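You operate a simulated robot arm through the tools that you are given. There is no shell and no other tool.

You run a simulated robot arm. Do the job below in one go: nothing can be reset, and whatever is moved stays where it is left.

JOB
Swap the clogged element in strainer seat 3 for the one marked 5 and flush the line once.
Fine: both used elements end in the red scrap bin; the sight glasses end clean.

The check looks at the end state, three seconds after you hand in, the way a careful person would. Anything else that was tipped, shoved, dropped, spilled or broken makes it a failure.

ROBOT AND FRAMES
A 7-joint arm with a two-finger parallel gripper, fixed in place. Base frame: the origin is on the floor under the middle of its stand, x ahead of it, y to its left, z up. Readings come in mm, degrees, newtons and seconds.
It reaches about 1479 mm from its shoulder. Its first joint turns from -166.0 to 166.0 degrees. Payload 4.4 kg.
Tool frame: the origin (TCP) lies between the finger pads and is the grasp point; the fingertips stand 23 mm ahead of it; z points along the fingers, y is the line along which they close. Largest opening 94 mm; finger width 38, thickness 10; the body of the gripper, 54 by 96 mm, starts 39 mm behind the TCP.
Orientation is told as [roll, pitch, yaw] about the base's x, y, z axes, in that order, counted from this pose: with the fingers straight down and closing along the base's y, the tool's x points along the base's -x, its y along +y and its z along -z.

CONTROLS
- The arm moves only by the tool play_rows. Its argument "steps" is a list of rows, each a list of 7 numbers: the shift along the tool's x, y, z in units of 100 mm (1.0 is 100 mm), then the turn, a rotation vector about the tool's x, y, z in units of 45 degrees (1.0 is 45 degrees), then the closure, from 0 (fully open) to 1 (shut). In form: [[dx, dy, dz, rx, ry, rz, jaw], ...]. A call has 1 to 20 rows; each row is the pose to reach, as a shift and turn from the pose commanded when the call began, along the tool's axes at that moment. A call with a number of a shift or a turn outside -1 to 1 is refused whole. A row lasts 0.2 s, in which the tool goes at most 50 mm and 8.6 degrees; a call with a longer step from one row to the next is refused whole, and so is a gripper value outside its range. Where a pose cannot be reached the arm comes as near as it can. A force on the tool above 90 N (or 10 N above the force at the start of the call, whichever is more), or a blocked arm, ends the call early, and 0.2 s more pass. The fingers move at their own pace (about 72 mm/s each) and stop on an object; they squeeze with about 21 N. The grip force told is the motor's: it shows also when the fingers shut on nothing. Time passes only in rows, and 0.2 s behind the last, so rows that repeat a pose let the fingers close. It gives the time, the measured TCP pose, the force on the tool (base axes), the opening and the grip force at its end, in the units of the frame above (readings bear some noise), with the torque about the TCP (base axes, N m) and any sound that the robot's microphone picked up.
- Cameras (640 x 400 px; columns grow to the right, rows downward): "scene" is fixed at [221.9, -651, 1537.1]; the picture's right is [0.90, -0.44, 0.00], its down [-0.22, -0.45, -0.86] and it looks along [0.38, 0.78, -0.50] (base axes); focal length 334 px, centre (320, 200). "wrist" rides on the gripper at [86, 16, -74] in the tool frame; the picture's right is [-0.18, 0.98, 0.00], its down [-0.58, -0.11, -0.81] and it looks along [-0.79, -0.15, 0.59] (tool axes); focal length 243 px, centre (320, 200). There is no depth. A picture from a camera that has moved, and an enlarged one, comes with that camera's place and axes in the base frame and with its lens.
- camera(camera): a new picture of that camera. The clock stands still meanwhile.
- inspect(camera, box): a new picture of the part [left, top, right, bottom] of that camera's present view, enlarged. The clock stands still meanwhile.
- hand_in(): hands the job in; it is judged then, once.

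Places have to be worked out from the pictures, the camera data and where the tool is seen. Open the gripper and draw the arm clear of the work before you hand the job in, unless the task says otherwise.

The tools are called after ">>>" as a command line: name --pt "numbers of a row" for each row, then --argument value for the rest, lists and objects as JSON in quotes. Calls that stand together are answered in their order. play_rows: Moves the arm, as the interface text tells. Its arguments: {"type":"object","properties":{"steps":{"type":"array","items":{"type":"array","items":{"type":"number"}}}},"required":["steps"]} The other tools are called the same way: camera (camera) takes a picture; inspect (camera, box) takes an enlarged picture of a part of a camera's view; hand_in () hands the job in.

At the start:

```text
t: 0.0
ee_pos: [435.1, 461.1, 1061.3]
orientation: [-0.1, 0.0, 0.1]
force: [0.1, 0.3, 0.5]
ft_torque: [0.0, 0.01, -0.02]
gripper_width: 94.1
gripper_force: 0.1
```

scene: 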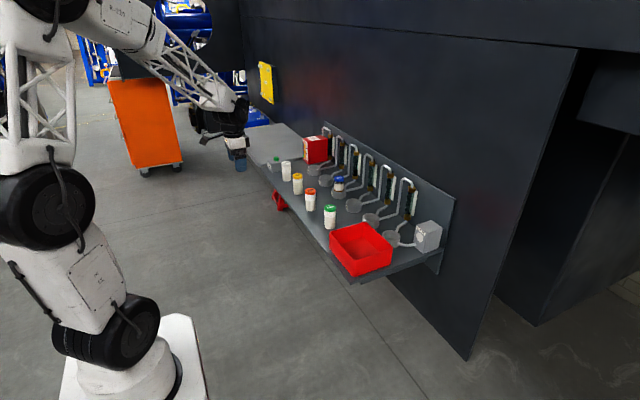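
wrist: 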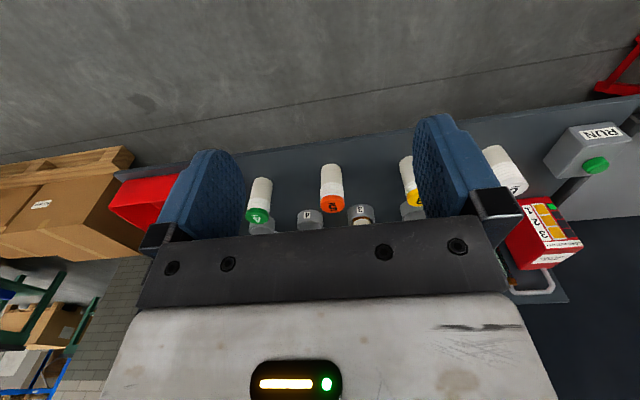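

I begin by looking closer at the bench from the fixed camera and the wrist camera to identify the seats, elements, button and signs.

>>> inspect --camera "scene" --box '[230, 110, 470, 290]'

>>> inspect --camera "scene" --box '[240, 120, 350, 220]'

>>> inspect --camera "scene" --box '[320, 160, 460, 290]'

>>> inspect --camera "wrist" --box '[230, 100, 640, 310]'

>>> inspect --camera "scene" --box '[240, 50, 300, 110]'

```text
2.22 times, centred on (350, 200) of scene
camera zoom: at [221.9, -651.0, 1537.1], right [0.9, -0.44, 0.0], down [-0.22, -0.45, -0.86], along [0.38, 0.78, -0.5], focal length 743 px, centre (253, 200)
```

zoom: 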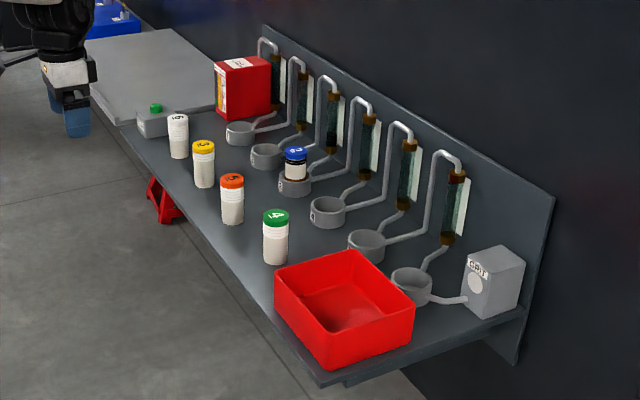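

```text
4.00 times, centred on (295, 170) of scene
camera zoom: at [221.9, -651.0, 1537.1], right [0.9, -0.44, 0.0], down [-0.22, -0.45, -0.86], along [0.38, 0.78, -0.5], focal length 1337 px, centre (420, 320)
```

zoom: 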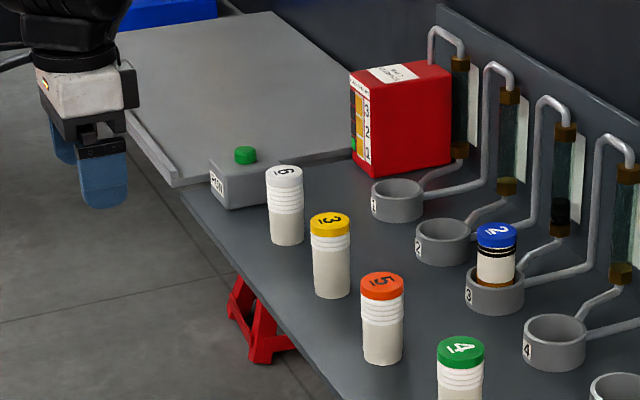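

```text
3.08 times, centred on (390, 225) of scene
camera zoom: at [221.9, -651.0, 1537.1], right [0.9, -0.44, 0.0], down [-0.22, -0.45, -0.86], along [0.38, 0.78, -0.5], focal length 1028 px, centre (105, 123)
```

zoom: 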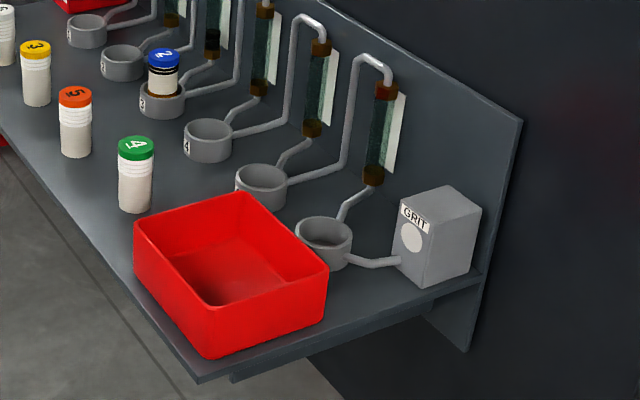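

```text
1.56 times, centred on (435, 205) of wrist
camera zoom: at [348.4, 478.6, 1135.7], right [0.18, 0.98, 0.0], down [0.58, -0.11, 0.81], along [0.79, -0.15, -0.59], focal length 379 px, centre (140, 192)
```

zoom: 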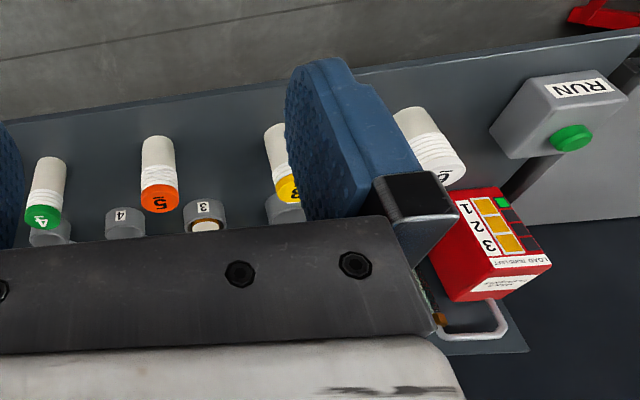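

```text
6.67 times, centred on (270, 80) of scene
camera zoom: at [221.9, -651.0, 1537.1], right [0.9, -0.44, 0.0], down [-0.22, -0.45, -0.86], along [0.38, 0.78, -0.5], focal length 2228 px, centre (653, 1000)
```

zoom: 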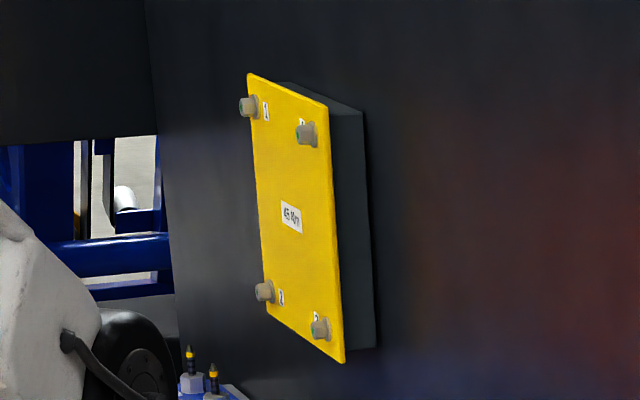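

The bench holds spares 6, 3, 5 and 4, element 2 in seat 3, a RUN button, a red box with a display at the seat 1 end, a GRIT box at the seat 6 end, and the open red bin. I enlarge the labels before planning.

>>> inspect --camera "wrist" --box '[500, 180, 600, 280]'

>>> inspect --camera "scene" --box '[295, 125, 345, 175]'

>>> inspect --camera "scene" --box '[340, 140, 400, 200]'

>>> inspect --camera "scene" --box '[325, 165, 375, 215]'

>>> inspect --camera "scene" --box '[380, 200, 450, 260]'

```text
4.00 times, centred on (550, 230) of wrist
camera zoom: at [348.4, 478.6, 1135.7], right [0.18, 0.98, 0.0], down [0.58, -0.11, 0.81], along [0.79, -0.15, -0.59], focal length 970 px, centre (-600, 80)
```

zoom: 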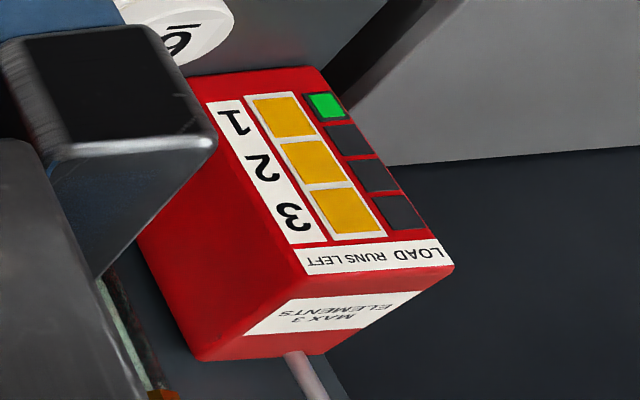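

```text
8.00 times, centred on (320, 150) of scene
camera zoom: at [221.9, -651.0, 1537.1], right [0.9, -0.44, 0.0], down [-0.22, -0.45, -0.86], along [0.38, 0.78, -0.5], focal length 2674 px, centre (320, 600)
```

zoom: 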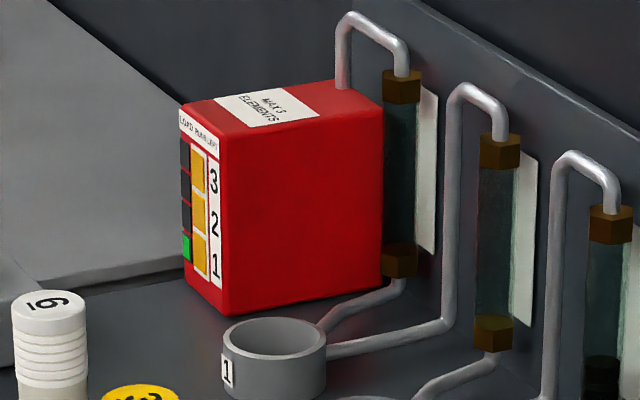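

```text
6.67 times, centred on (370, 170) of scene
camera zoom: at [221.9, -651.0, 1537.1], right [0.9, -0.44, 0.0], down [-0.22, -0.45, -0.86], along [0.38, 0.78, -0.5], focal length 2228 px, centre (-13, 400)
```

zoom: 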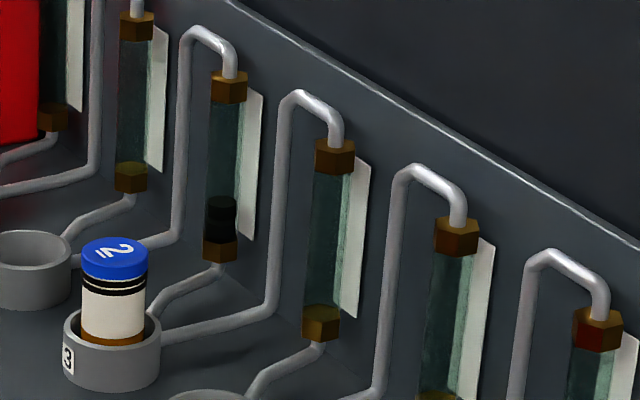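

```text
8.00 times, centred on (350, 190) of scene
camera zoom: at [221.9, -651.0, 1537.1], right [0.9, -0.44, 0.0], down [-0.22, -0.45, -0.86], along [0.38, 0.78, -0.5], focal length 2674 px, centre (80, 280)
```

zoom: 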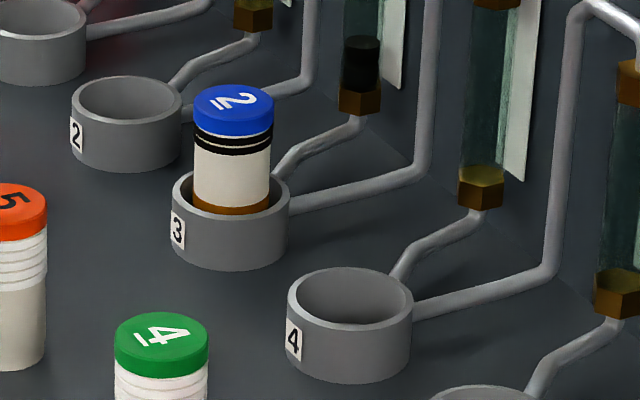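

```text
6.67 times, centred on (415, 230) of scene
camera zoom: at [221.9, -651.0, 1537.1], right [0.9, -0.44, 0.0], down [-0.22, -0.45, -0.86], along [0.38, 0.78, -0.5], focal length 2228 px, centre (-313, 0)
```

zoom: 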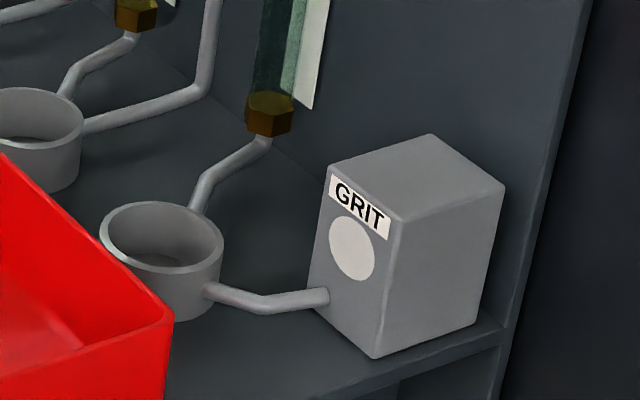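

The red pump box reads "LOAD / RUNS LEFT, MAX 3 ELEMENTS" (one element loaded, three runs left), and glass 3 holds a black grit slug upstream of seat 3. Triangulating puts element 5 near (708, 436, top 887), seat 3 near (872, 493) and the bench near z = 804. I move the wrist camera closer for a better look.

>>> play_rows --pt "-0.2 -0.05 0.2 0 0 0 0" --pt "-0.45 -0.1 0.45 0 0 0 0" --pt "-0.7 -0.15 0.7 0 0 0 0" --pt "-0.85 -0.2 0.9 0 0 0 0" --pt "-0.85 -0.2 1.0 0 0 0 0" --pt "-0.85 -0.2 1.0 0 0 0 0"

>>> camera --camera "wrist"

>>> camera --camera "scene"

```text
t: 1.4
ee_pos: [519.2, 442.4, 961.3]
orientation: [0.0, 0.0, -0.1]
force: [-0.5, 0.1, -1.0]
ft_torque: [0.0, 0.02, 0.0]
gripper_width: 93.9
gripper_force: 0.1
```

```text
taken
camera wrist: at [432.5, 459.5, 1036.2], right [0.18, 0.98, 0.0], down [0.58, -0.11, 0.81], along [0.79, -0.15, -0.59], focal length 243 px, centre (320, 200)
```

wrist: 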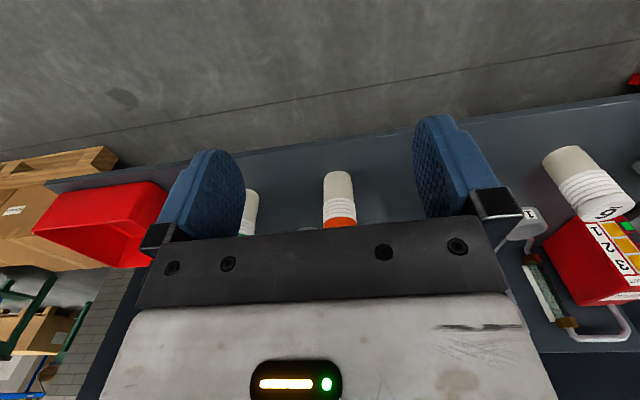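

```text
taken
```

scene: 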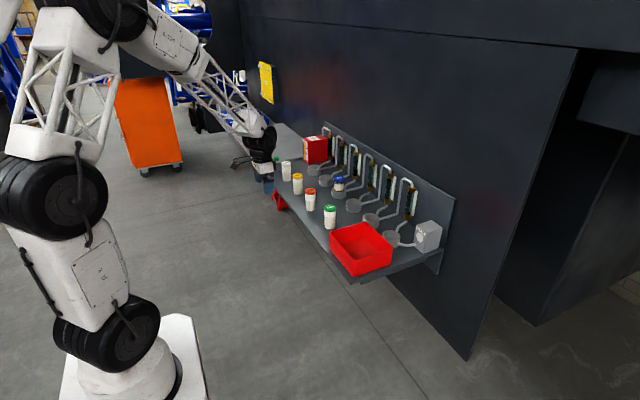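

The gripper body hides the seats from here; element 5 lines up between the fingers. I use strong zooms from the fixed camera to check the rings on each element.

>>> inspect --camera "scene" --box '[275, 155, 325, 215]'

>>> inspect --camera "scene" --box '[298, 180, 348, 235]'

>>> inspect --camera "scene" --box '[325, 215, 400, 285]'

>>> inspect --camera "wrist" --box '[500, 130, 640, 310]'

>>> inspect --camera "wrist" --box '[230, 160, 400, 240]'

```text
6.67 times, centred on (300, 185) of scene
camera zoom: at [221.9, -651.0, 1537.1], right [0.9, -0.44, 0.0], down [-0.22, -0.45, -0.86], along [0.38, 0.78, -0.5], focal length 2228 px, centre (453, 300)
```

zoom: 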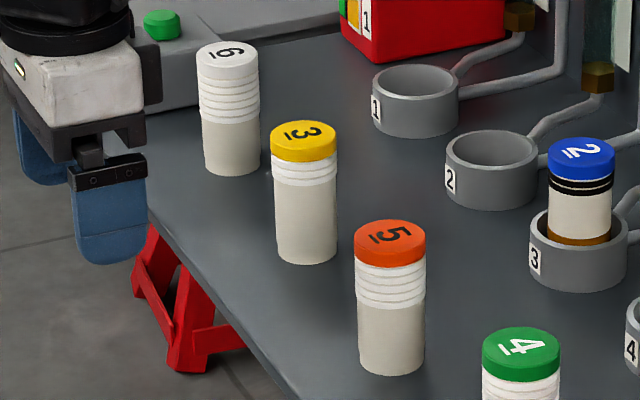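

```text
7.27 times, centred on (323, 208) of scene
camera zoom: at [221.9, -651.0, 1537.1], right [0.9, -0.44, 0.0], down [-0.22, -0.45, -0.86], along [0.38, 0.78, -0.5], focal length 2431 px, centre (298, 146)
```

zoom: 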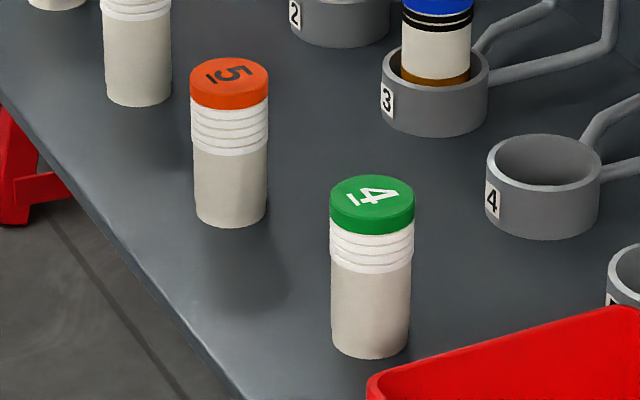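

```text
5.71 times, centred on (362, 250) of scene
camera zoom: at [221.9, -651.0, 1537.1], right [0.9, -0.44, 0.0], down [-0.22, -0.45, -0.86], along [0.38, 0.78, -0.5], focal length 1910 px, centre (77, -86)
```

zoom: 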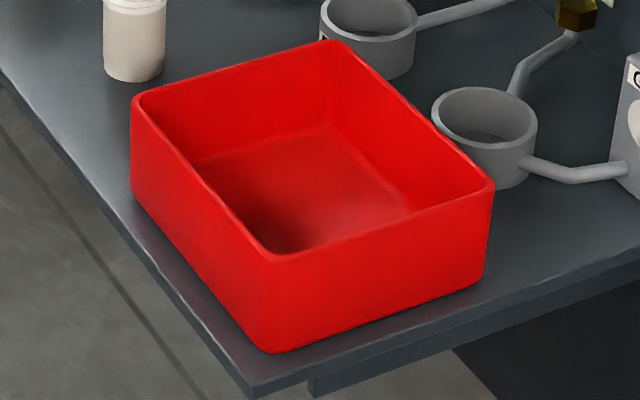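

```text
2.22 times, centred on (570, 220) of wrist
camera zoom: at [432.5, 459.5, 1036.2], right [0.18, 0.98, 0.0], down [0.58, -0.11, 0.81], along [0.79, -0.15, -0.59], focal length 539 px, centre (-236, 156)
```

zoom: 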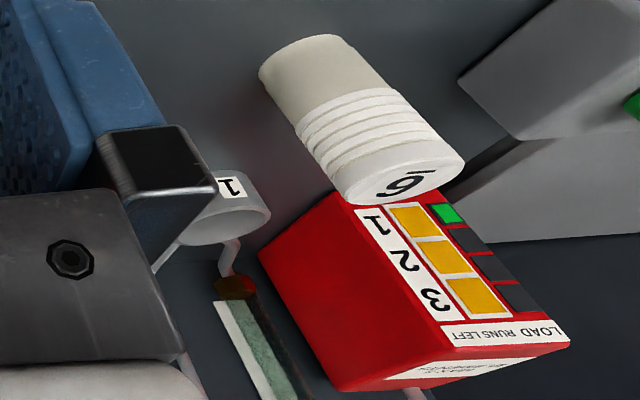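

```text
3.76 times, centred on (315, 200) of wrist
camera zoom: at [432.5, 459.5, 1036.2], right [0.18, 0.98, 0.0], down [0.58, -0.11, 0.81], along [0.79, -0.15, -0.59], focal length 913 px, centre (339, 200)
```

zoom: 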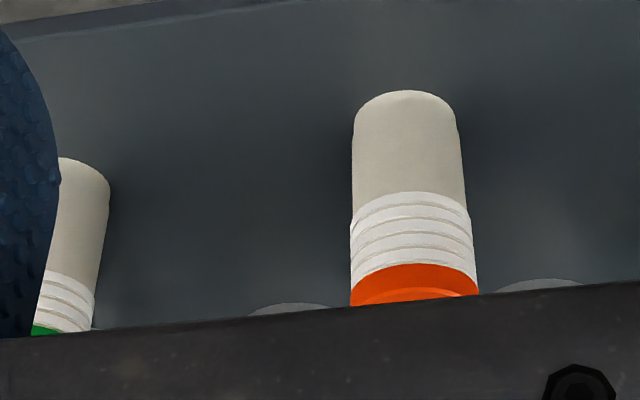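

Each element has as many rings as its mark; element 2's rings are all black (clogged). I zoom in on the slug in glass 3, the other glasses and the GRIT box to see how much grit there is.

>>> inspect --camera "scene" --box '[350, 150, 385, 185]'

>>> inspect --camera "scene" --box '[320, 120, 365, 165]'

>>> inspect --camera "scene" --box '[370, 155, 420, 220]'

>>> inspect --camera "scene" --box '[325, 170, 355, 200]'

>>> inspect --camera "scene" --box '[410, 210, 450, 250]'

```text
11.43 times, centred on (368, 168) of scene
camera zoom: at [221.9, -651.0, 1537.1], right [0.9, -0.44, 0.0], down [-0.22, -0.45, -0.86], along [0.38, 0.78, -0.5], focal length 3820 px, centre (-223, 571)
```

zoom: 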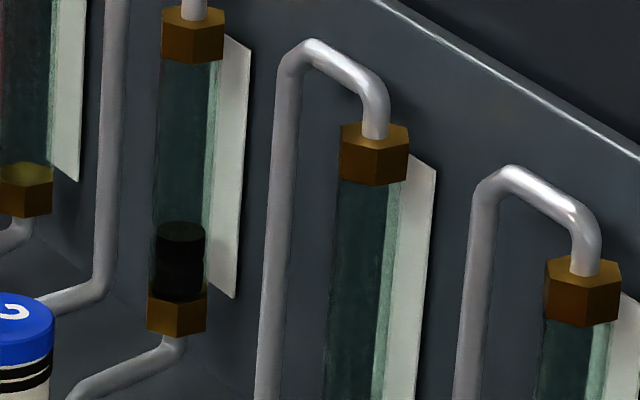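

```text
8.89 times, centred on (342, 142) of scene
camera zoom: at [221.9, -651.0, 1537.1], right [0.9, -0.44, 0.0], down [-0.22, -0.45, -0.86], along [0.38, 0.78, -0.5], focal length 2971 px, centre (120, 711)
```

zoom: 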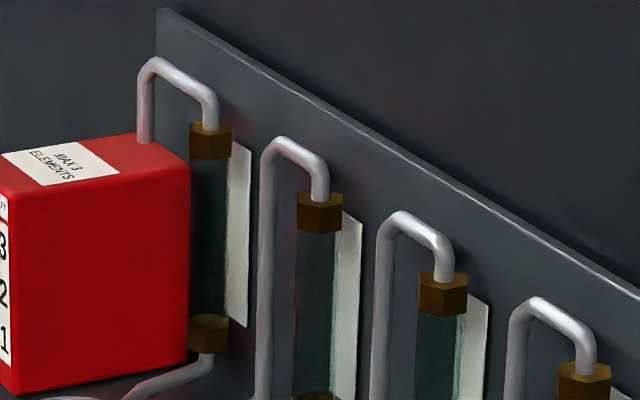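

```text
6.15 times, centred on (395, 188) of scene
camera zoom: at [221.9, -651.0, 1537.1], right [0.9, -0.44, 0.0], down [-0.22, -0.45, -0.86], along [0.38, 0.78, -0.5], focal length 2057 px, centre (-142, 277)
```

zoom: 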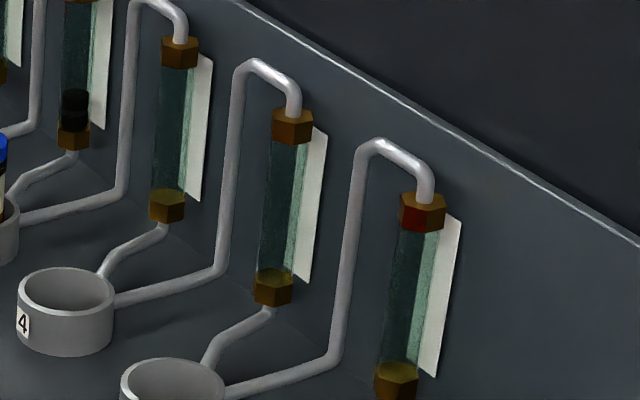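

```text
13.33 times, centred on (340, 185) of scene
camera zoom: at [221.9, -651.0, 1537.1], right [0.9, -0.44, 0.0], down [-0.22, -0.45, -0.86], along [0.38, 0.78, -0.5], focal length 4457 px, centre (53, 400)
```

zoom: 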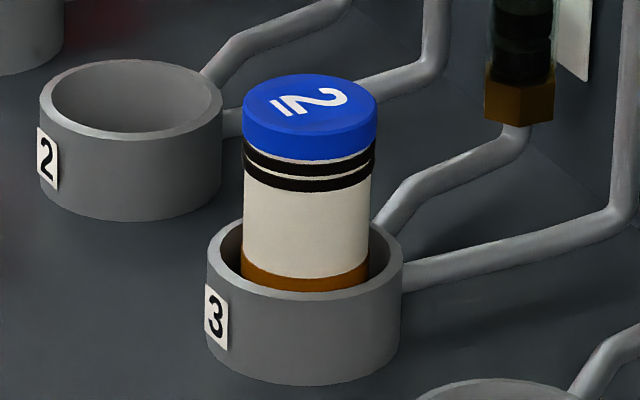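

```text
10.00 times, centred on (430, 230) of scene
camera zoom: at [221.9, -651.0, 1537.1], right [0.9, -0.44, 0.0], down [-0.22, -0.45, -0.86], along [0.38, 0.78, -0.5], focal length 3343 px, centre (-780, -100)
```

zoom: 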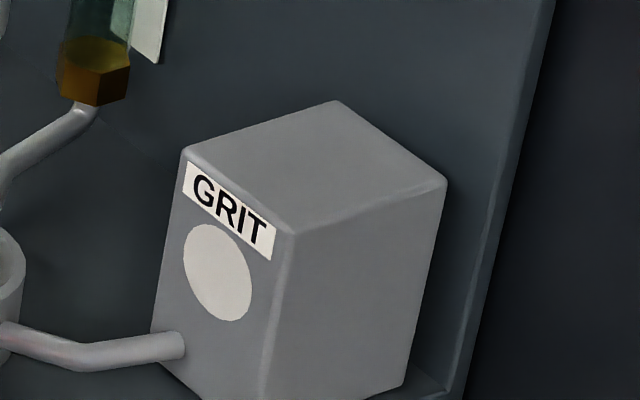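

Glass 3 holds about two grit lumps, element 2's two rings are black, and the bin is empty at roughly x 661–800, y 7–172. I raise the tool to about (600, 480, 1061) so the wrist camera can see the seats and the element tops for an accurate fix.

>>> play_rows --pt "0 0.0 -0.3 0 0 0 0" --pt "-0.1 0.1 -0.65 0 0 0 0" --pt "-0.4 0.2 -0.9 0 0 0 0" --pt "-0.7 0.3 -1.0 0 0 0 0" --pt "-0.81 0.38 -1.0 0 0 0 0" --pt "-0.81 0.38 -1.0 0 0 0 0"

>>> camera --camera "wrist"

>>> inspect --camera "wrist" --box '[220, 100, 420, 225]'

```text
t: 2.8
ee_pos: [601.8, 480.6, 1062.3]
orientation: [0.0, 0.1, 0.1]
force: [-0.1, -0.1, 0.1]
ft_torque: [-0.01, -0.02, -0.01]
gripper_width: 94.3
gripper_force: 0.0
```

```text
taken
camera wrist: at [515.7, 498.0, 1136.4], right [0.18, 0.98, 0.0], down [0.58, -0.11, 0.81], along [0.79, -0.15, -0.59], focal length 243 px, centre (320, 200)
```

wrist: 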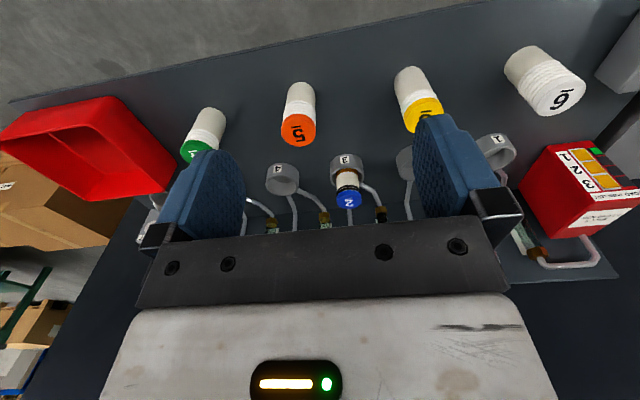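

```text
3.20 times, centred on (320, 162) of wrist
camera zoom: at [515.7, 498.0, 1136.4], right [0.18, 0.98, 0.0], down [0.58, -0.11, 0.81], along [0.79, -0.15, -0.59], focal length 776 px, centre (320, 320)
```

zoom: 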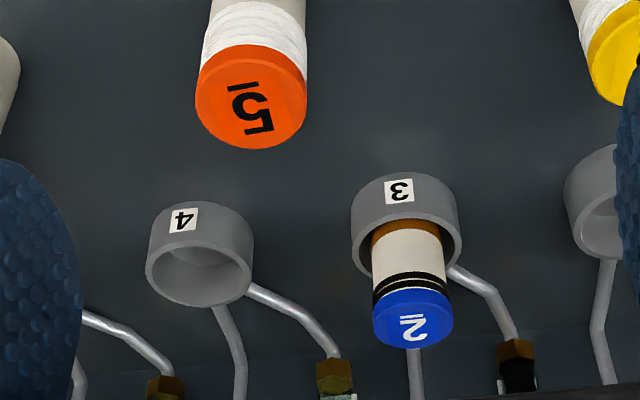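

This gives a clear view: element 2 sits in seat 3 and element 5 stands free. The two cameras disagree by about 9 mm in height, so I check the scene camera against the fingertips, whose position is known.

>>> inspect --camera "scene" --box '[260, 110, 340, 190]'

>>> inspect --camera "wrist" --box '[500, 20, 640, 140]'

>>> inspect --camera "wrist" --box '[260, 140, 400, 230]'

```text
5.00 times, centred on (300, 150) of scene
camera zoom: at [221.9, -651.0, 1537.1], right [0.9, -0.44, 0.0], down [-0.22, -0.45, -0.86], along [0.38, 0.78, -0.5], focal length 1671 px, centre (420, 450)
```

zoom: 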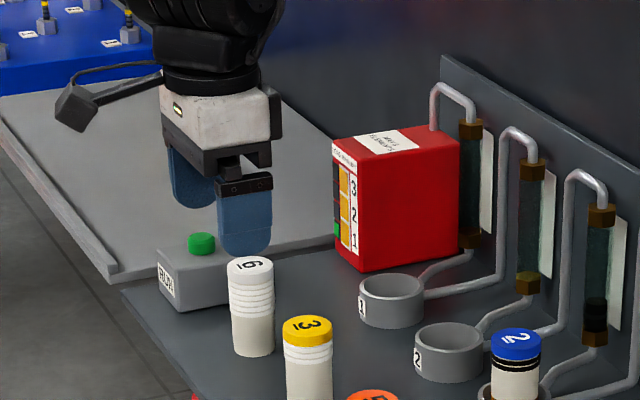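

```text
3.33 times, centred on (570, 80) of wrist
camera zoom: at [515.7, 498.0, 1136.4], right [0.18, 0.98, 0.0], down [0.58, -0.11, 0.81], along [0.79, -0.15, -0.59], focal length 809 px, centre (-513, 600)
```

zoom: 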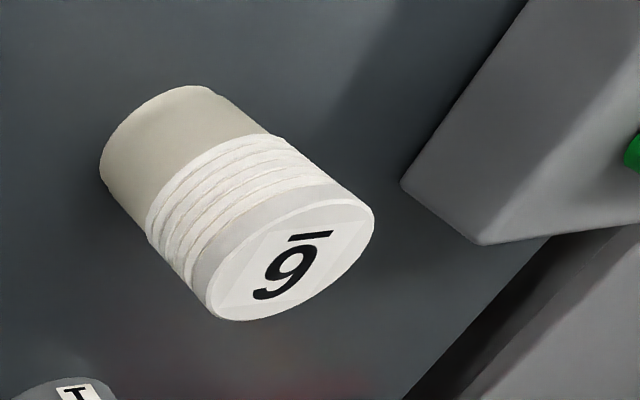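

```text
4.44 times, centred on (330, 185) of wrist
camera zoom: at [515.7, 498.0, 1136.4], right [0.18, 0.98, 0.0], down [0.58, -0.11, 0.81], along [0.79, -0.15, -0.59], focal length 1078 px, centre (276, 267)
```

zoom: 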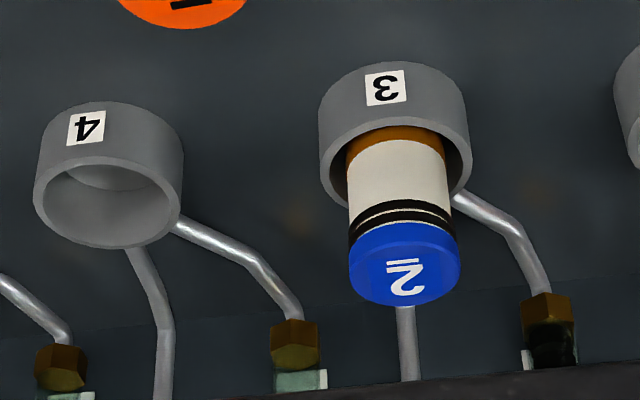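

With the fingertip calibration applied, both cameras agree: element 2 is at about (869, 486), top 883; element 5 at (709, 435), top 883; the bench is near z = 797 and the seat 3 rim near 828. I move above seat 3 in stages at height 1062.

>>> play_rows --pt "-0.2 0 0 0 0 0 0" --pt "-0.5 0.02 0 0 0 0 0" --pt "-0.8 0.04 0 0 0 0 0" --pt "-1.0 0.05 0 0 0 0 0"

>>> play_rows --pt "-0.3 0 0 0 0 0 0" --pt "-0.65 0 0 0 0 0 0" --pt "-0.9 0 0 0 0 0 0" --pt "-1.0 0 0 0 0 0 0" --pt "-1.0 0 0 0 0 0 0"

>>> camera --camera "wrist"

>>> camera --camera "scene"

```text
t: 3.8
ee_pos: [700.8, 484.1, 1062.4]
orientation: [0.1, -0.2, 0.1]
force: [0.2, 0.1, 0.3]
ft_torque: [0.01, 0.04, -0.03]
gripper_width: 94.1
gripper_force: 0.0
```

```text
t: 5.0
ee_pos: [799.9, 485.7, 1062.8]
orientation: [0.1, 0.0, 0.1]
force: [-0.1, 0.4, -0.8]
ft_torque: [-0.02, -0.02, -0.01]
gripper_width: 93.9
gripper_force: 0.0
```

```text
taken
camera wrist: at [714.4, 502.2, 1137.1], right [0.18, 0.98, 0.0], down [0.58, -0.11, 0.81], along [0.79, -0.15, -0.59], focal length 243 px, centre (320, 200)
```

wrist: 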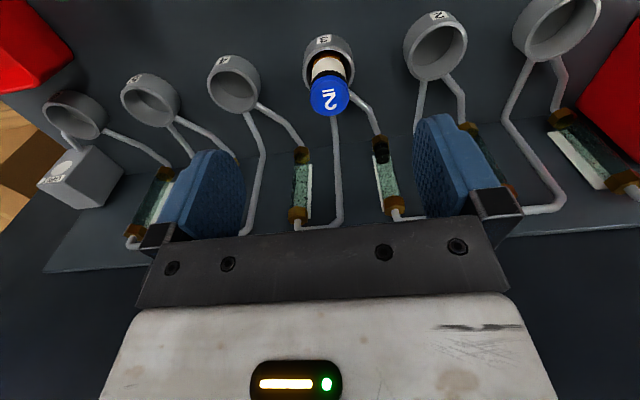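

```text
taken
```

scene: 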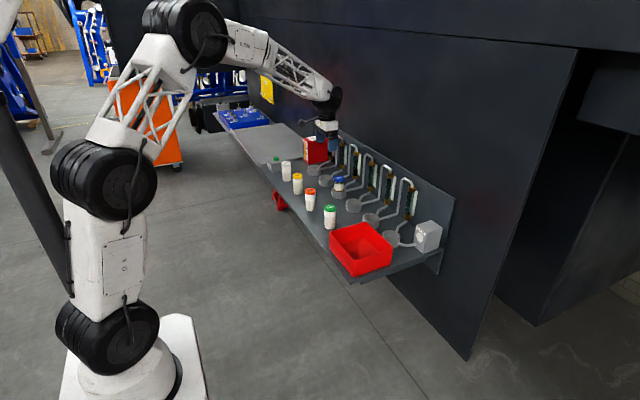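

From here the wrist camera sees the seats and glasses well. I zoom in to refine the element 2 position and look at the slug.

>>> inspect --camera "wrist" --box '[260, 20, 420, 120]'

>>> inspect --camera "wrist" --box '[280, 100, 420, 230]'

>>> inspect --camera "wrist" --box '[30, 40, 260, 250]'

```text
4.00 times, centred on (340, 70) of wrist
camera zoom: at [714.4, 502.2, 1137.1], right [0.18, 0.98, 0.0], down [0.58, -0.11, 0.81], along [0.79, -0.15, -0.59], focal length 970 px, centre (240, 720)
```

zoom: 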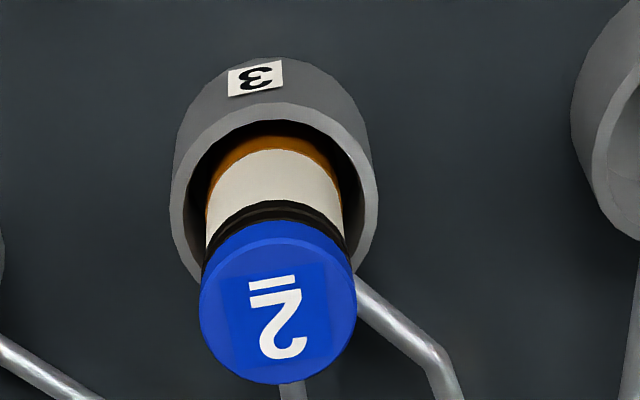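

```text
3.08 times, centred on (350, 165) of wrist
camera zoom: at [714.4, 502.2, 1137.1], right [0.18, 0.98, 0.0], down [0.58, -0.11, 0.81], along [0.79, -0.15, -0.59], focal length 746 px, centre (228, 308)
```

zoom: 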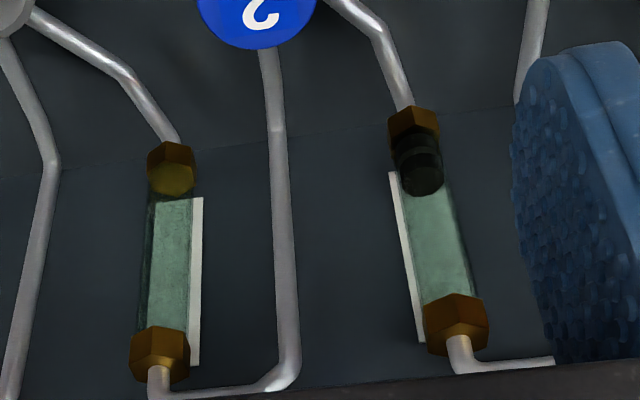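

```text
1.90 times, centred on (145, 145) of wrist
camera zoom: at [714.4, 502.2, 1137.1], right [0.18, 0.98, 0.0], down [0.58, -0.11, 0.81], along [0.79, -0.15, -0.59], focal length 462 px, centre (653, 305)
```

zoom: 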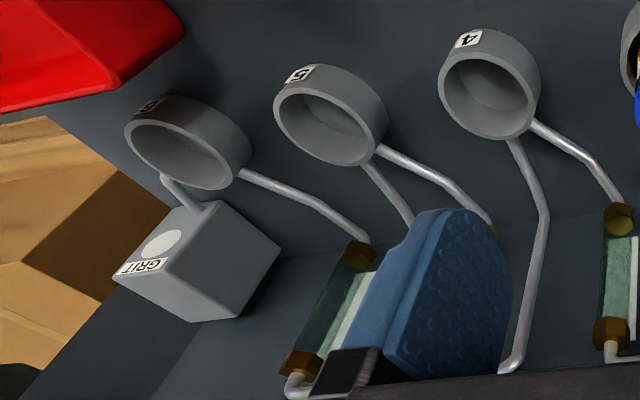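

Element 2's axis computes to (868, 485) with top near 883. I move over it and descend to about z = 963, still clear above it, then check alignment.

>>> play_rows --pt "-0.3 0 0 0 0 0 0" --pt "-0.6 0 0.1 0 0 0 0" --pt "-0.69 0 0.4 0 0 0 0" --pt "-0.69 0 0.75 0 0 0 0" --pt "-0.69 0 1.0 0 0 0 0" --pt "-0.69 0 1.0 0 0 0 0"

>>> camera --camera "wrist"

>>> inspect --camera "scene" --box '[300, 110, 400, 210]'

```text
t: 6.4
ee_pos: [869.1, 487.1, 962.6]
orientation: [0.0, 0.0, 0.2]
force: [0.5, -0.4, 0.3]
ft_torque: [0.0, 0.0, 0.03]
gripper_width: 94.2
gripper_force: 0.1
```

```text
taken
camera wrist: at [783.5, 502.8, 1036.8], right [0.18, 0.98, 0.0], down [0.58, -0.11, 0.81], along [0.79, -0.15, -0.59], focal length 243 px, centre (320, 200)
```

wrist: 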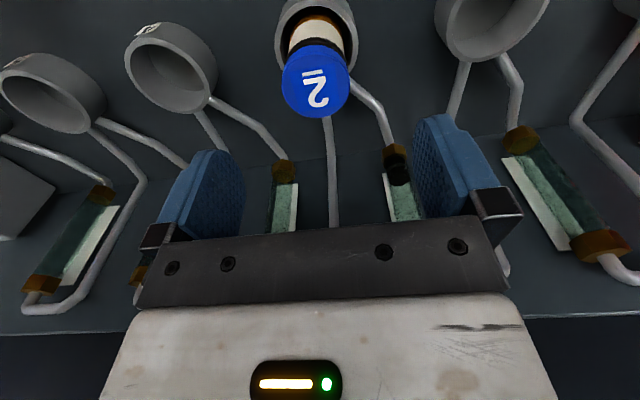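

```text
4.00 times, centred on (350, 160) of scene
camera zoom: at [221.9, -651.0, 1537.1], right [0.9, -0.44, 0.0], down [-0.22, -0.45, -0.86], along [0.38, 0.78, -0.5], focal length 1337 px, centre (200, 360)
```

zoom: 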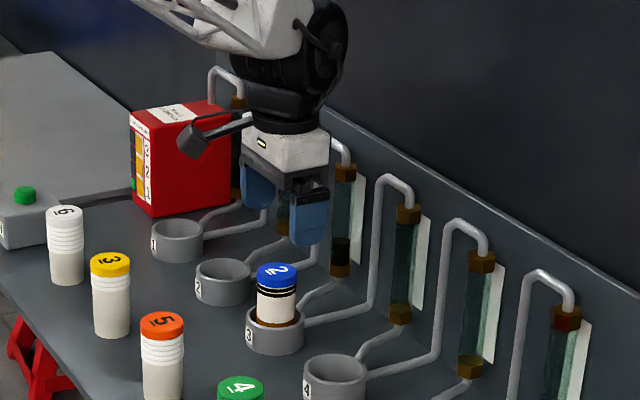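

Fingers look nearly centred on the cap. I zoom for a precise offset before descending.

>>> inspect --camera "wrist" --box '[250, 0, 390, 130]'

>>> inspect --camera "scene" --box '[345, 140, 395, 200]'

```text
3.08 times, centred on (320, 65) of wrist
camera zoom: at [783.5, 502.8, 1036.8], right [0.18, 0.98, 0.0], down [0.58, -0.11, 0.81], along [0.79, -0.15, -0.59], focal length 746 px, centre (320, 615)
```

zoom: 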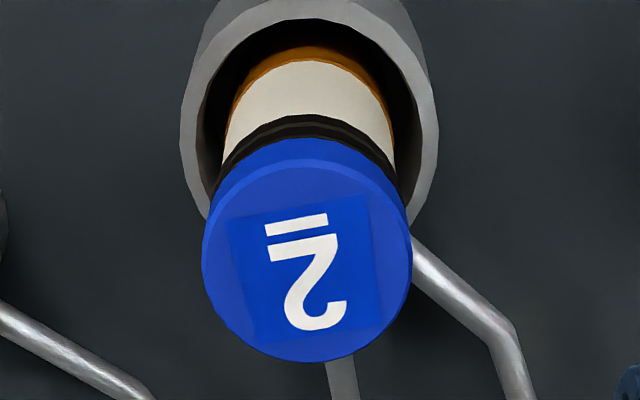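

```text
6.67 times, centred on (370, 170) of scene
camera zoom: at [221.9, -651.0, 1537.1], right [0.9, -0.44, 0.0], down [-0.22, -0.45, -0.86], along [0.38, 0.78, -0.5], focal length 2228 px, centre (-13, 400)
```

zoom: 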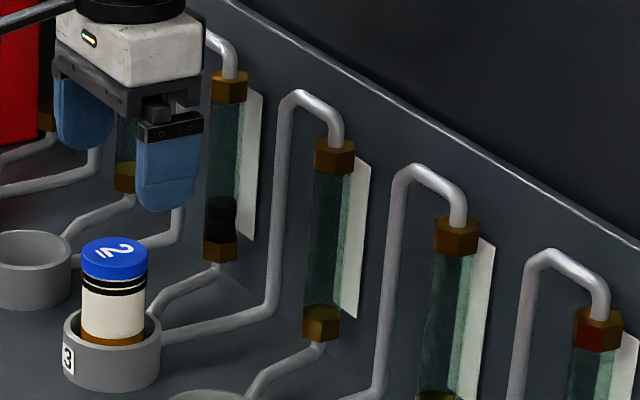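

The cap centre is at about (867, 484.5), so I shift 2 mm in −x and 2.6 mm in −y and go down to z ≈ 862, with the tips about 11 mm above the seat rim.

>>> play_rows --pt "0.022 -0.026 0.1 0 0 0 0" --pt "0.022 -0.026 0.3 0 0 0 0" --pt "0.022 -0.026 0.5 0 0 0 0" --pt "0.022 -0.026 0.7 0 0 0 0" --pt "0.022 -0.026 0.85 0 0 0 0" --pt "0.022 -0.026 0.95 0 0 0 0" --pt "0.022 -0.026 1.0 0 0 0 0" --pt "0.022 -0.026 1.0 0 0 0 0"

>>> camera --camera "wrist"

>>> inspect --camera "scene" --box '[310, 140, 390, 220]'

```text
t: 8.2
ee_pos: [867.7, 482.0, 861.8]
orientation: [0.0, 0.0, 0.1]
force: [-0.2, -0.6, -0.5]
ft_torque: [0.01, 0.02, 0.0]
gripper_width: 94.0
gripper_force: 0.1
```

```text
taken
camera wrist: at [781.1, 499.7, 935.5], right [0.18, 0.98, 0.0], down [0.58, -0.11, 0.81], along [0.79, -0.15, -0.59], focal length 243 px, centre (320, 200)
```

wrist: 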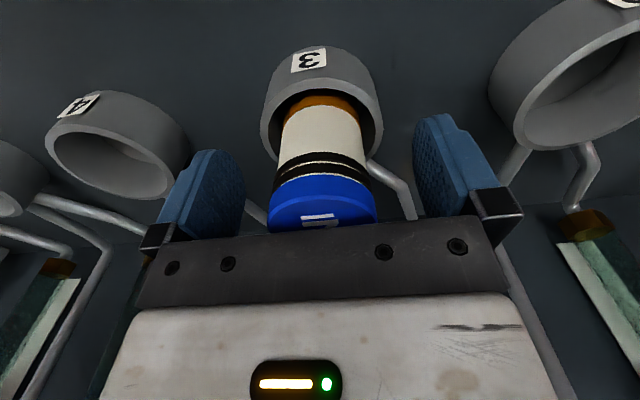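

```text
5.00 times, centred on (350, 180) of scene
camera zoom: at [221.9, -651.0, 1537.1], right [0.9, -0.44, 0.0], down [-0.22, -0.45, -0.86], along [0.38, 0.78, -0.5], focal length 1671 px, centre (170, 300)
```

zoom: 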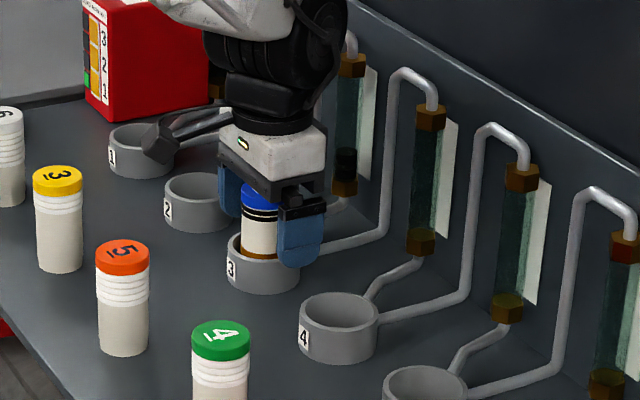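

The element sits between the fingers with the tips clear of the rim. I close the gripper.

>>> play_rows --pt "0 0 0 0 0 0 0.3" --pt "0 0 0 0 0 0 0.6" --pt "0 0 0 0 0 0 1" --pt "0 0 0 0 0 0 1" --pt "0 0 0 0 0 0 1"

>>> camera --camera "wrist"

```text
t: 9.4
ee_pos: [867.5, 483.6, 861.6]
orientation: [0.0, 0.0, 0.1]
force: [0.5, 0.3, 0.8]
ft_torque: [0.01, -0.02, 0.03]
gripper_width: 43.4
gripper_force: 21.2
```

```text
taken
camera wrist: at [781.1, 499.7, 935.7], right [0.18, 0.98, 0.0], down [0.58, -0.11, 0.81], along [0.79, -0.15, -0.59], focal length 243 px, centre (320, 200)
```

wrist: 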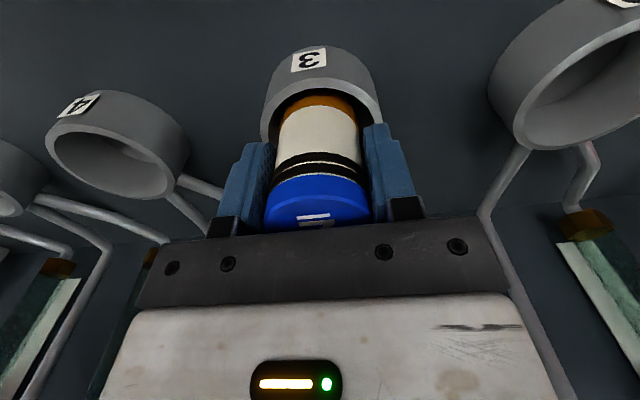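

Gripped at 43.4 mm with 21 N. I lift straight up slowly and watch the force.

>>> play_rows --pt "0 0 -0.05 0 0 0 1" --pt "0 0 -0.15 0 0 0 1" --pt "0 0 -0.3 0 0 0 1" --pt "0 0 -0.5 0 0 0 1" --pt "0 0 -0.75 0 0 0 1" --pt "0 0 -1.0 0 0 0 1" --pt "0 0 -1.0 0 0 0 1"

>>> camera --camera "wrist"

>>> inspect --camera "scene" --box '[300, 110, 450, 250]'

```text
t: 11.0
ee_pos: [866.1, 484.6, 961.5]
orientation: [-0.1, 0.0, 0.2]
force: [0.2, 0.0, -0.8]
ft_torque: [-0.02, 0.01, 0.03]
gripper_width: 43.4
gripper_force: 21.4
```

```text
taken
camera wrist: at [780.9, 500.9, 1036.5], right [0.18, 0.98, 0.0], down [0.58, -0.11, 0.81], along [0.79, -0.15, -0.59], focal length 243 px, centre (320, 200)
```

wrist: 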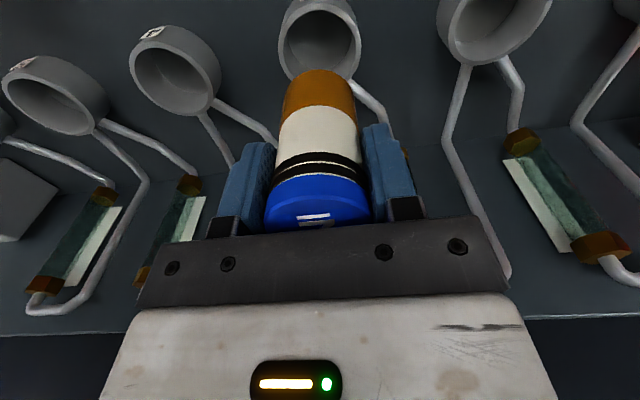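

```text
2.86 times, centred on (375, 180) of scene
camera zoom: at [221.9, -651.0, 1537.1], right [0.9, -0.44, 0.0], down [-0.22, -0.45, -0.86], along [0.38, 0.78, -0.5], focal length 955 px, centre (163, 257)
```

zoom: 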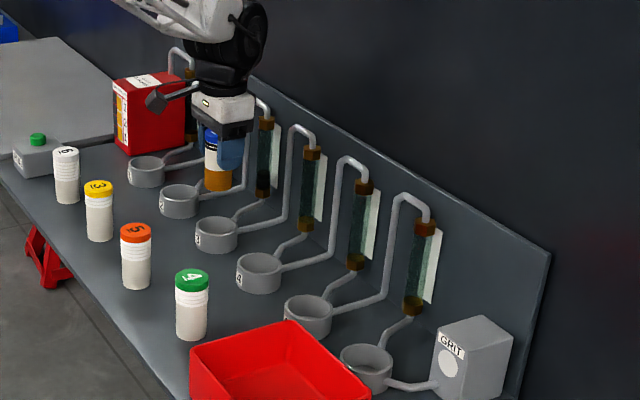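

Element 2 is out cleanly, its lower part rust-brown. I check the glasses, seat 3 and the display before carrying it to the bin.

>>> inspect --camera "scene" --box '[325, 150, 395, 210]'

>>> inspect --camera "scene" --box '[295, 125, 345, 175]'

>>> inspect --camera "wrist" --box '[230, 0, 430, 130]'

```text
6.67 times, centred on (360, 180) of scene
camera zoom: at [221.9, -651.0, 1537.1], right [0.9, -0.44, 0.0], down [-0.22, -0.45, -0.86], along [0.38, 0.78, -0.5], focal length 2228 px, centre (53, 333)
```

zoom: 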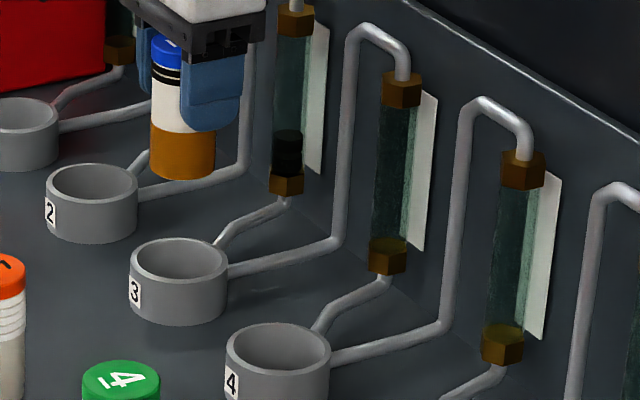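

```text
8.00 times, centred on (320, 150) of scene
camera zoom: at [221.9, -651.0, 1537.1], right [0.9, -0.44, 0.0], down [-0.22, -0.45, -0.86], along [0.38, 0.78, -0.5], focal length 2674 px, centre (320, 600)
```

zoom: 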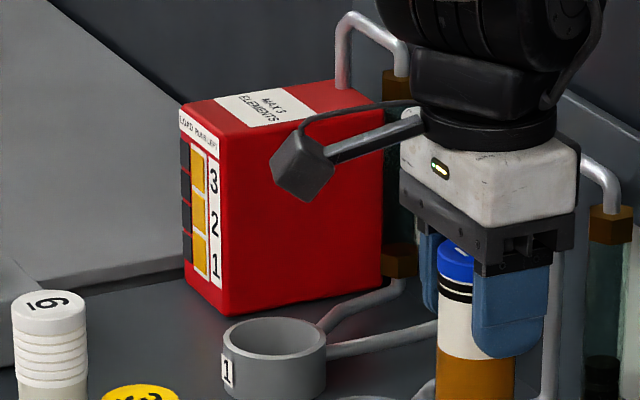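

```text
3.08 times, centred on (330, 65) of wrist
camera zoom: at [780.9, 500.9, 1036.5], right [0.18, 0.98, 0.0], down [0.58, -0.11, 0.81], along [0.79, -0.15, -0.59], focal length 746 px, centre (289, 615)
```

zoom: 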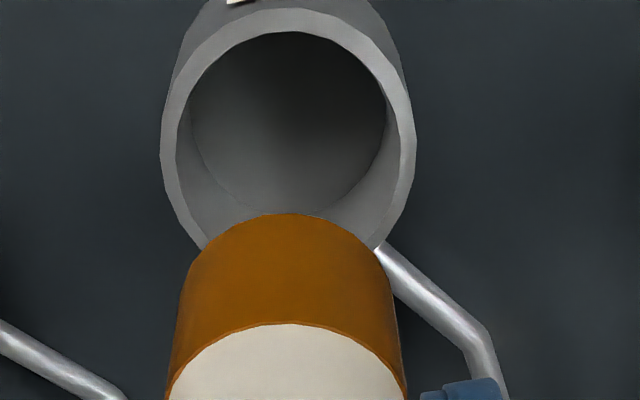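

The load lamp went out (no elements in the line), the slug in glass 3 hasn't moved and seat 3 is empty, centred near (866, 486). I raise the element and carry it upright toward the bin.

>>> play_rows --pt "0 0 -0.2 0 0 0 1" --pt "0.05 -0.1 -0.4 0 0 0 1" --pt "0.1 -0.35 -0.4 0 0 0 1" --pt "0.2 -0.7 -0.4 0 0 0 1" --pt "0.3 -1.0 -0.4 0 0 0 1"

>>> play_rows --pt "0.1 -0.35 0 0 0 0 1" --pt "0.2 -0.7 0 0 0 0 1" --pt "0.3 -1.0 0 0 0 0 1"

>>> play_rows --pt "0.1 -0.35 0 0 0 0 1" --pt "0.2 -0.7 0 0 0 0 1" --pt "0.3 -1.0 0 0 0 0 1" --pt "0.3 -1.0 0 0 0 0 1"

>>> camera --camera "wrist"

>>> camera --camera "scene"

```text
t: 12.2
ee_pos: [836.8, 382.9, 1001.6]
orientation: [0.0, -0.1, 0.1]
force: [-0.1, -0.3, -1.5]
ft_torque: [0.06, 0.02, -0.01]
gripper_width: 43.3
gripper_force: 21.0
```

```text
t: 13.0
ee_pos: [807.0, 282.5, 1001.3]
orientation: [0.1, 0.0, 0.1]
force: [-0.2, -0.4, -1.1]
ft_torque: [0.01, -0.02, 0.0]
gripper_width: 43.5
gripper_force: 21.5
```

```text
t: 14.0
ee_pos: [779.2, 180.6, 1002.4]
orientation: [0.0, 0.0, 0.1]
force: [-0.6, -0.5, -1.4]
ft_torque: [0.0, -0.03, 0.0]
gripper_width: 43.5
gripper_force: 20.7
```

```text
taken
camera wrist: at [691.5, 198.3, 1076.7], right [0.18, 0.98, 0.0], down [0.58, -0.11, 0.81], along [0.79, -0.15, -0.59], focal length 243 px, centre (320, 200)
```

wrist: 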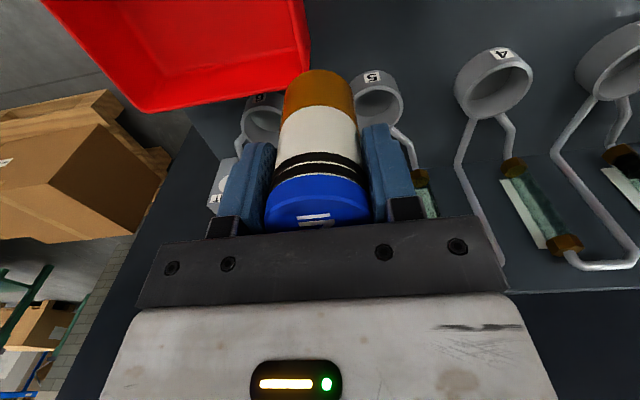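

```text
taken
```

scene: 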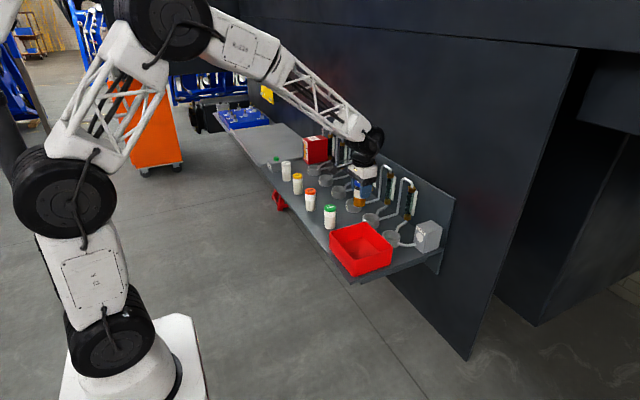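

The bin rim corners match my estimate (x to about 798, y 6–172, rim z ≈ 871). I move over the bin to about (755, 58).

>>> play_rows --pt "0.08 -0.3 0 0 0 0 1" --pt "0.12 -0.65 0 0 0 0 1" --pt "0.16 -0.9 0 0 0 0 1"

>>> play_rows --pt "0.06 -0.25 0 0 0 0 1" --pt "0.08 -0.33 0 0 0 0 1" --pt "0.08 -0.33 0.3 0 0 0 1" --pt "0.08 -0.33 0.6 0 0 0 1" --pt "0.08 -0.33 0.6 0 0 0 1"

>>> camera --camera "wrist"

>>> inspect --camera "scene" --box '[310, 170, 440, 290]'

```text
t: 14.8
ee_pos: [762.6, 90.5, 1003.2]
orientation: [0.0, -0.1, 0.1]
force: [-0.4, -1.1, -0.1]
ft_torque: [0.06, 0.01, 0.0]
gripper_width: 43.4
gripper_force: 21.1
```

```text
t: 16.0
ee_pos: [753.3, 58.6, 940.2]
orientation: [0.0, 0.0, 0.1]
force: [0.1, 0.3, -2.4]
ft_torque: [0.03, -0.01, -0.01]
gripper_width: 43.6
gripper_force: 20.9
```

```text
taken
camera wrist: at [666.9, 75.7, 1016.3], right [0.18, 0.98, 0.0], down [0.58, -0.11, 0.81], along [0.79, -0.15, -0.59], focal length 243 px, centre (320, 200)
```

wrist: 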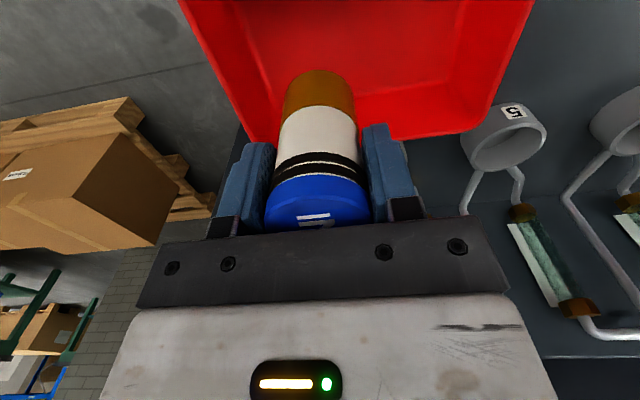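

```text
3.33 times, centred on (375, 230) of scene
camera zoom: at [221.9, -651.0, 1537.1], right [0.9, -0.44, 0.0], down [-0.22, -0.45, -0.86], along [0.38, 0.78, -0.5], focal length 1114 px, centre (137, 100)
```

zoom: 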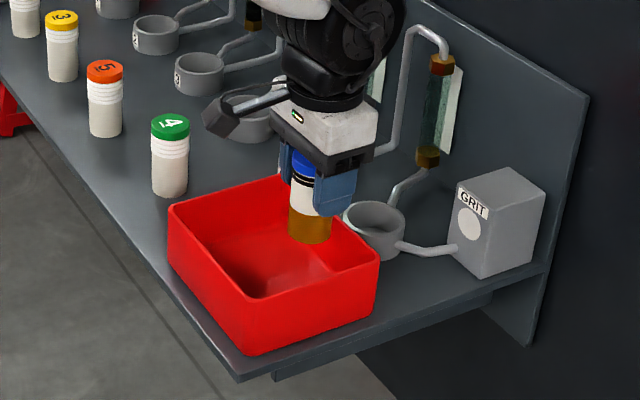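

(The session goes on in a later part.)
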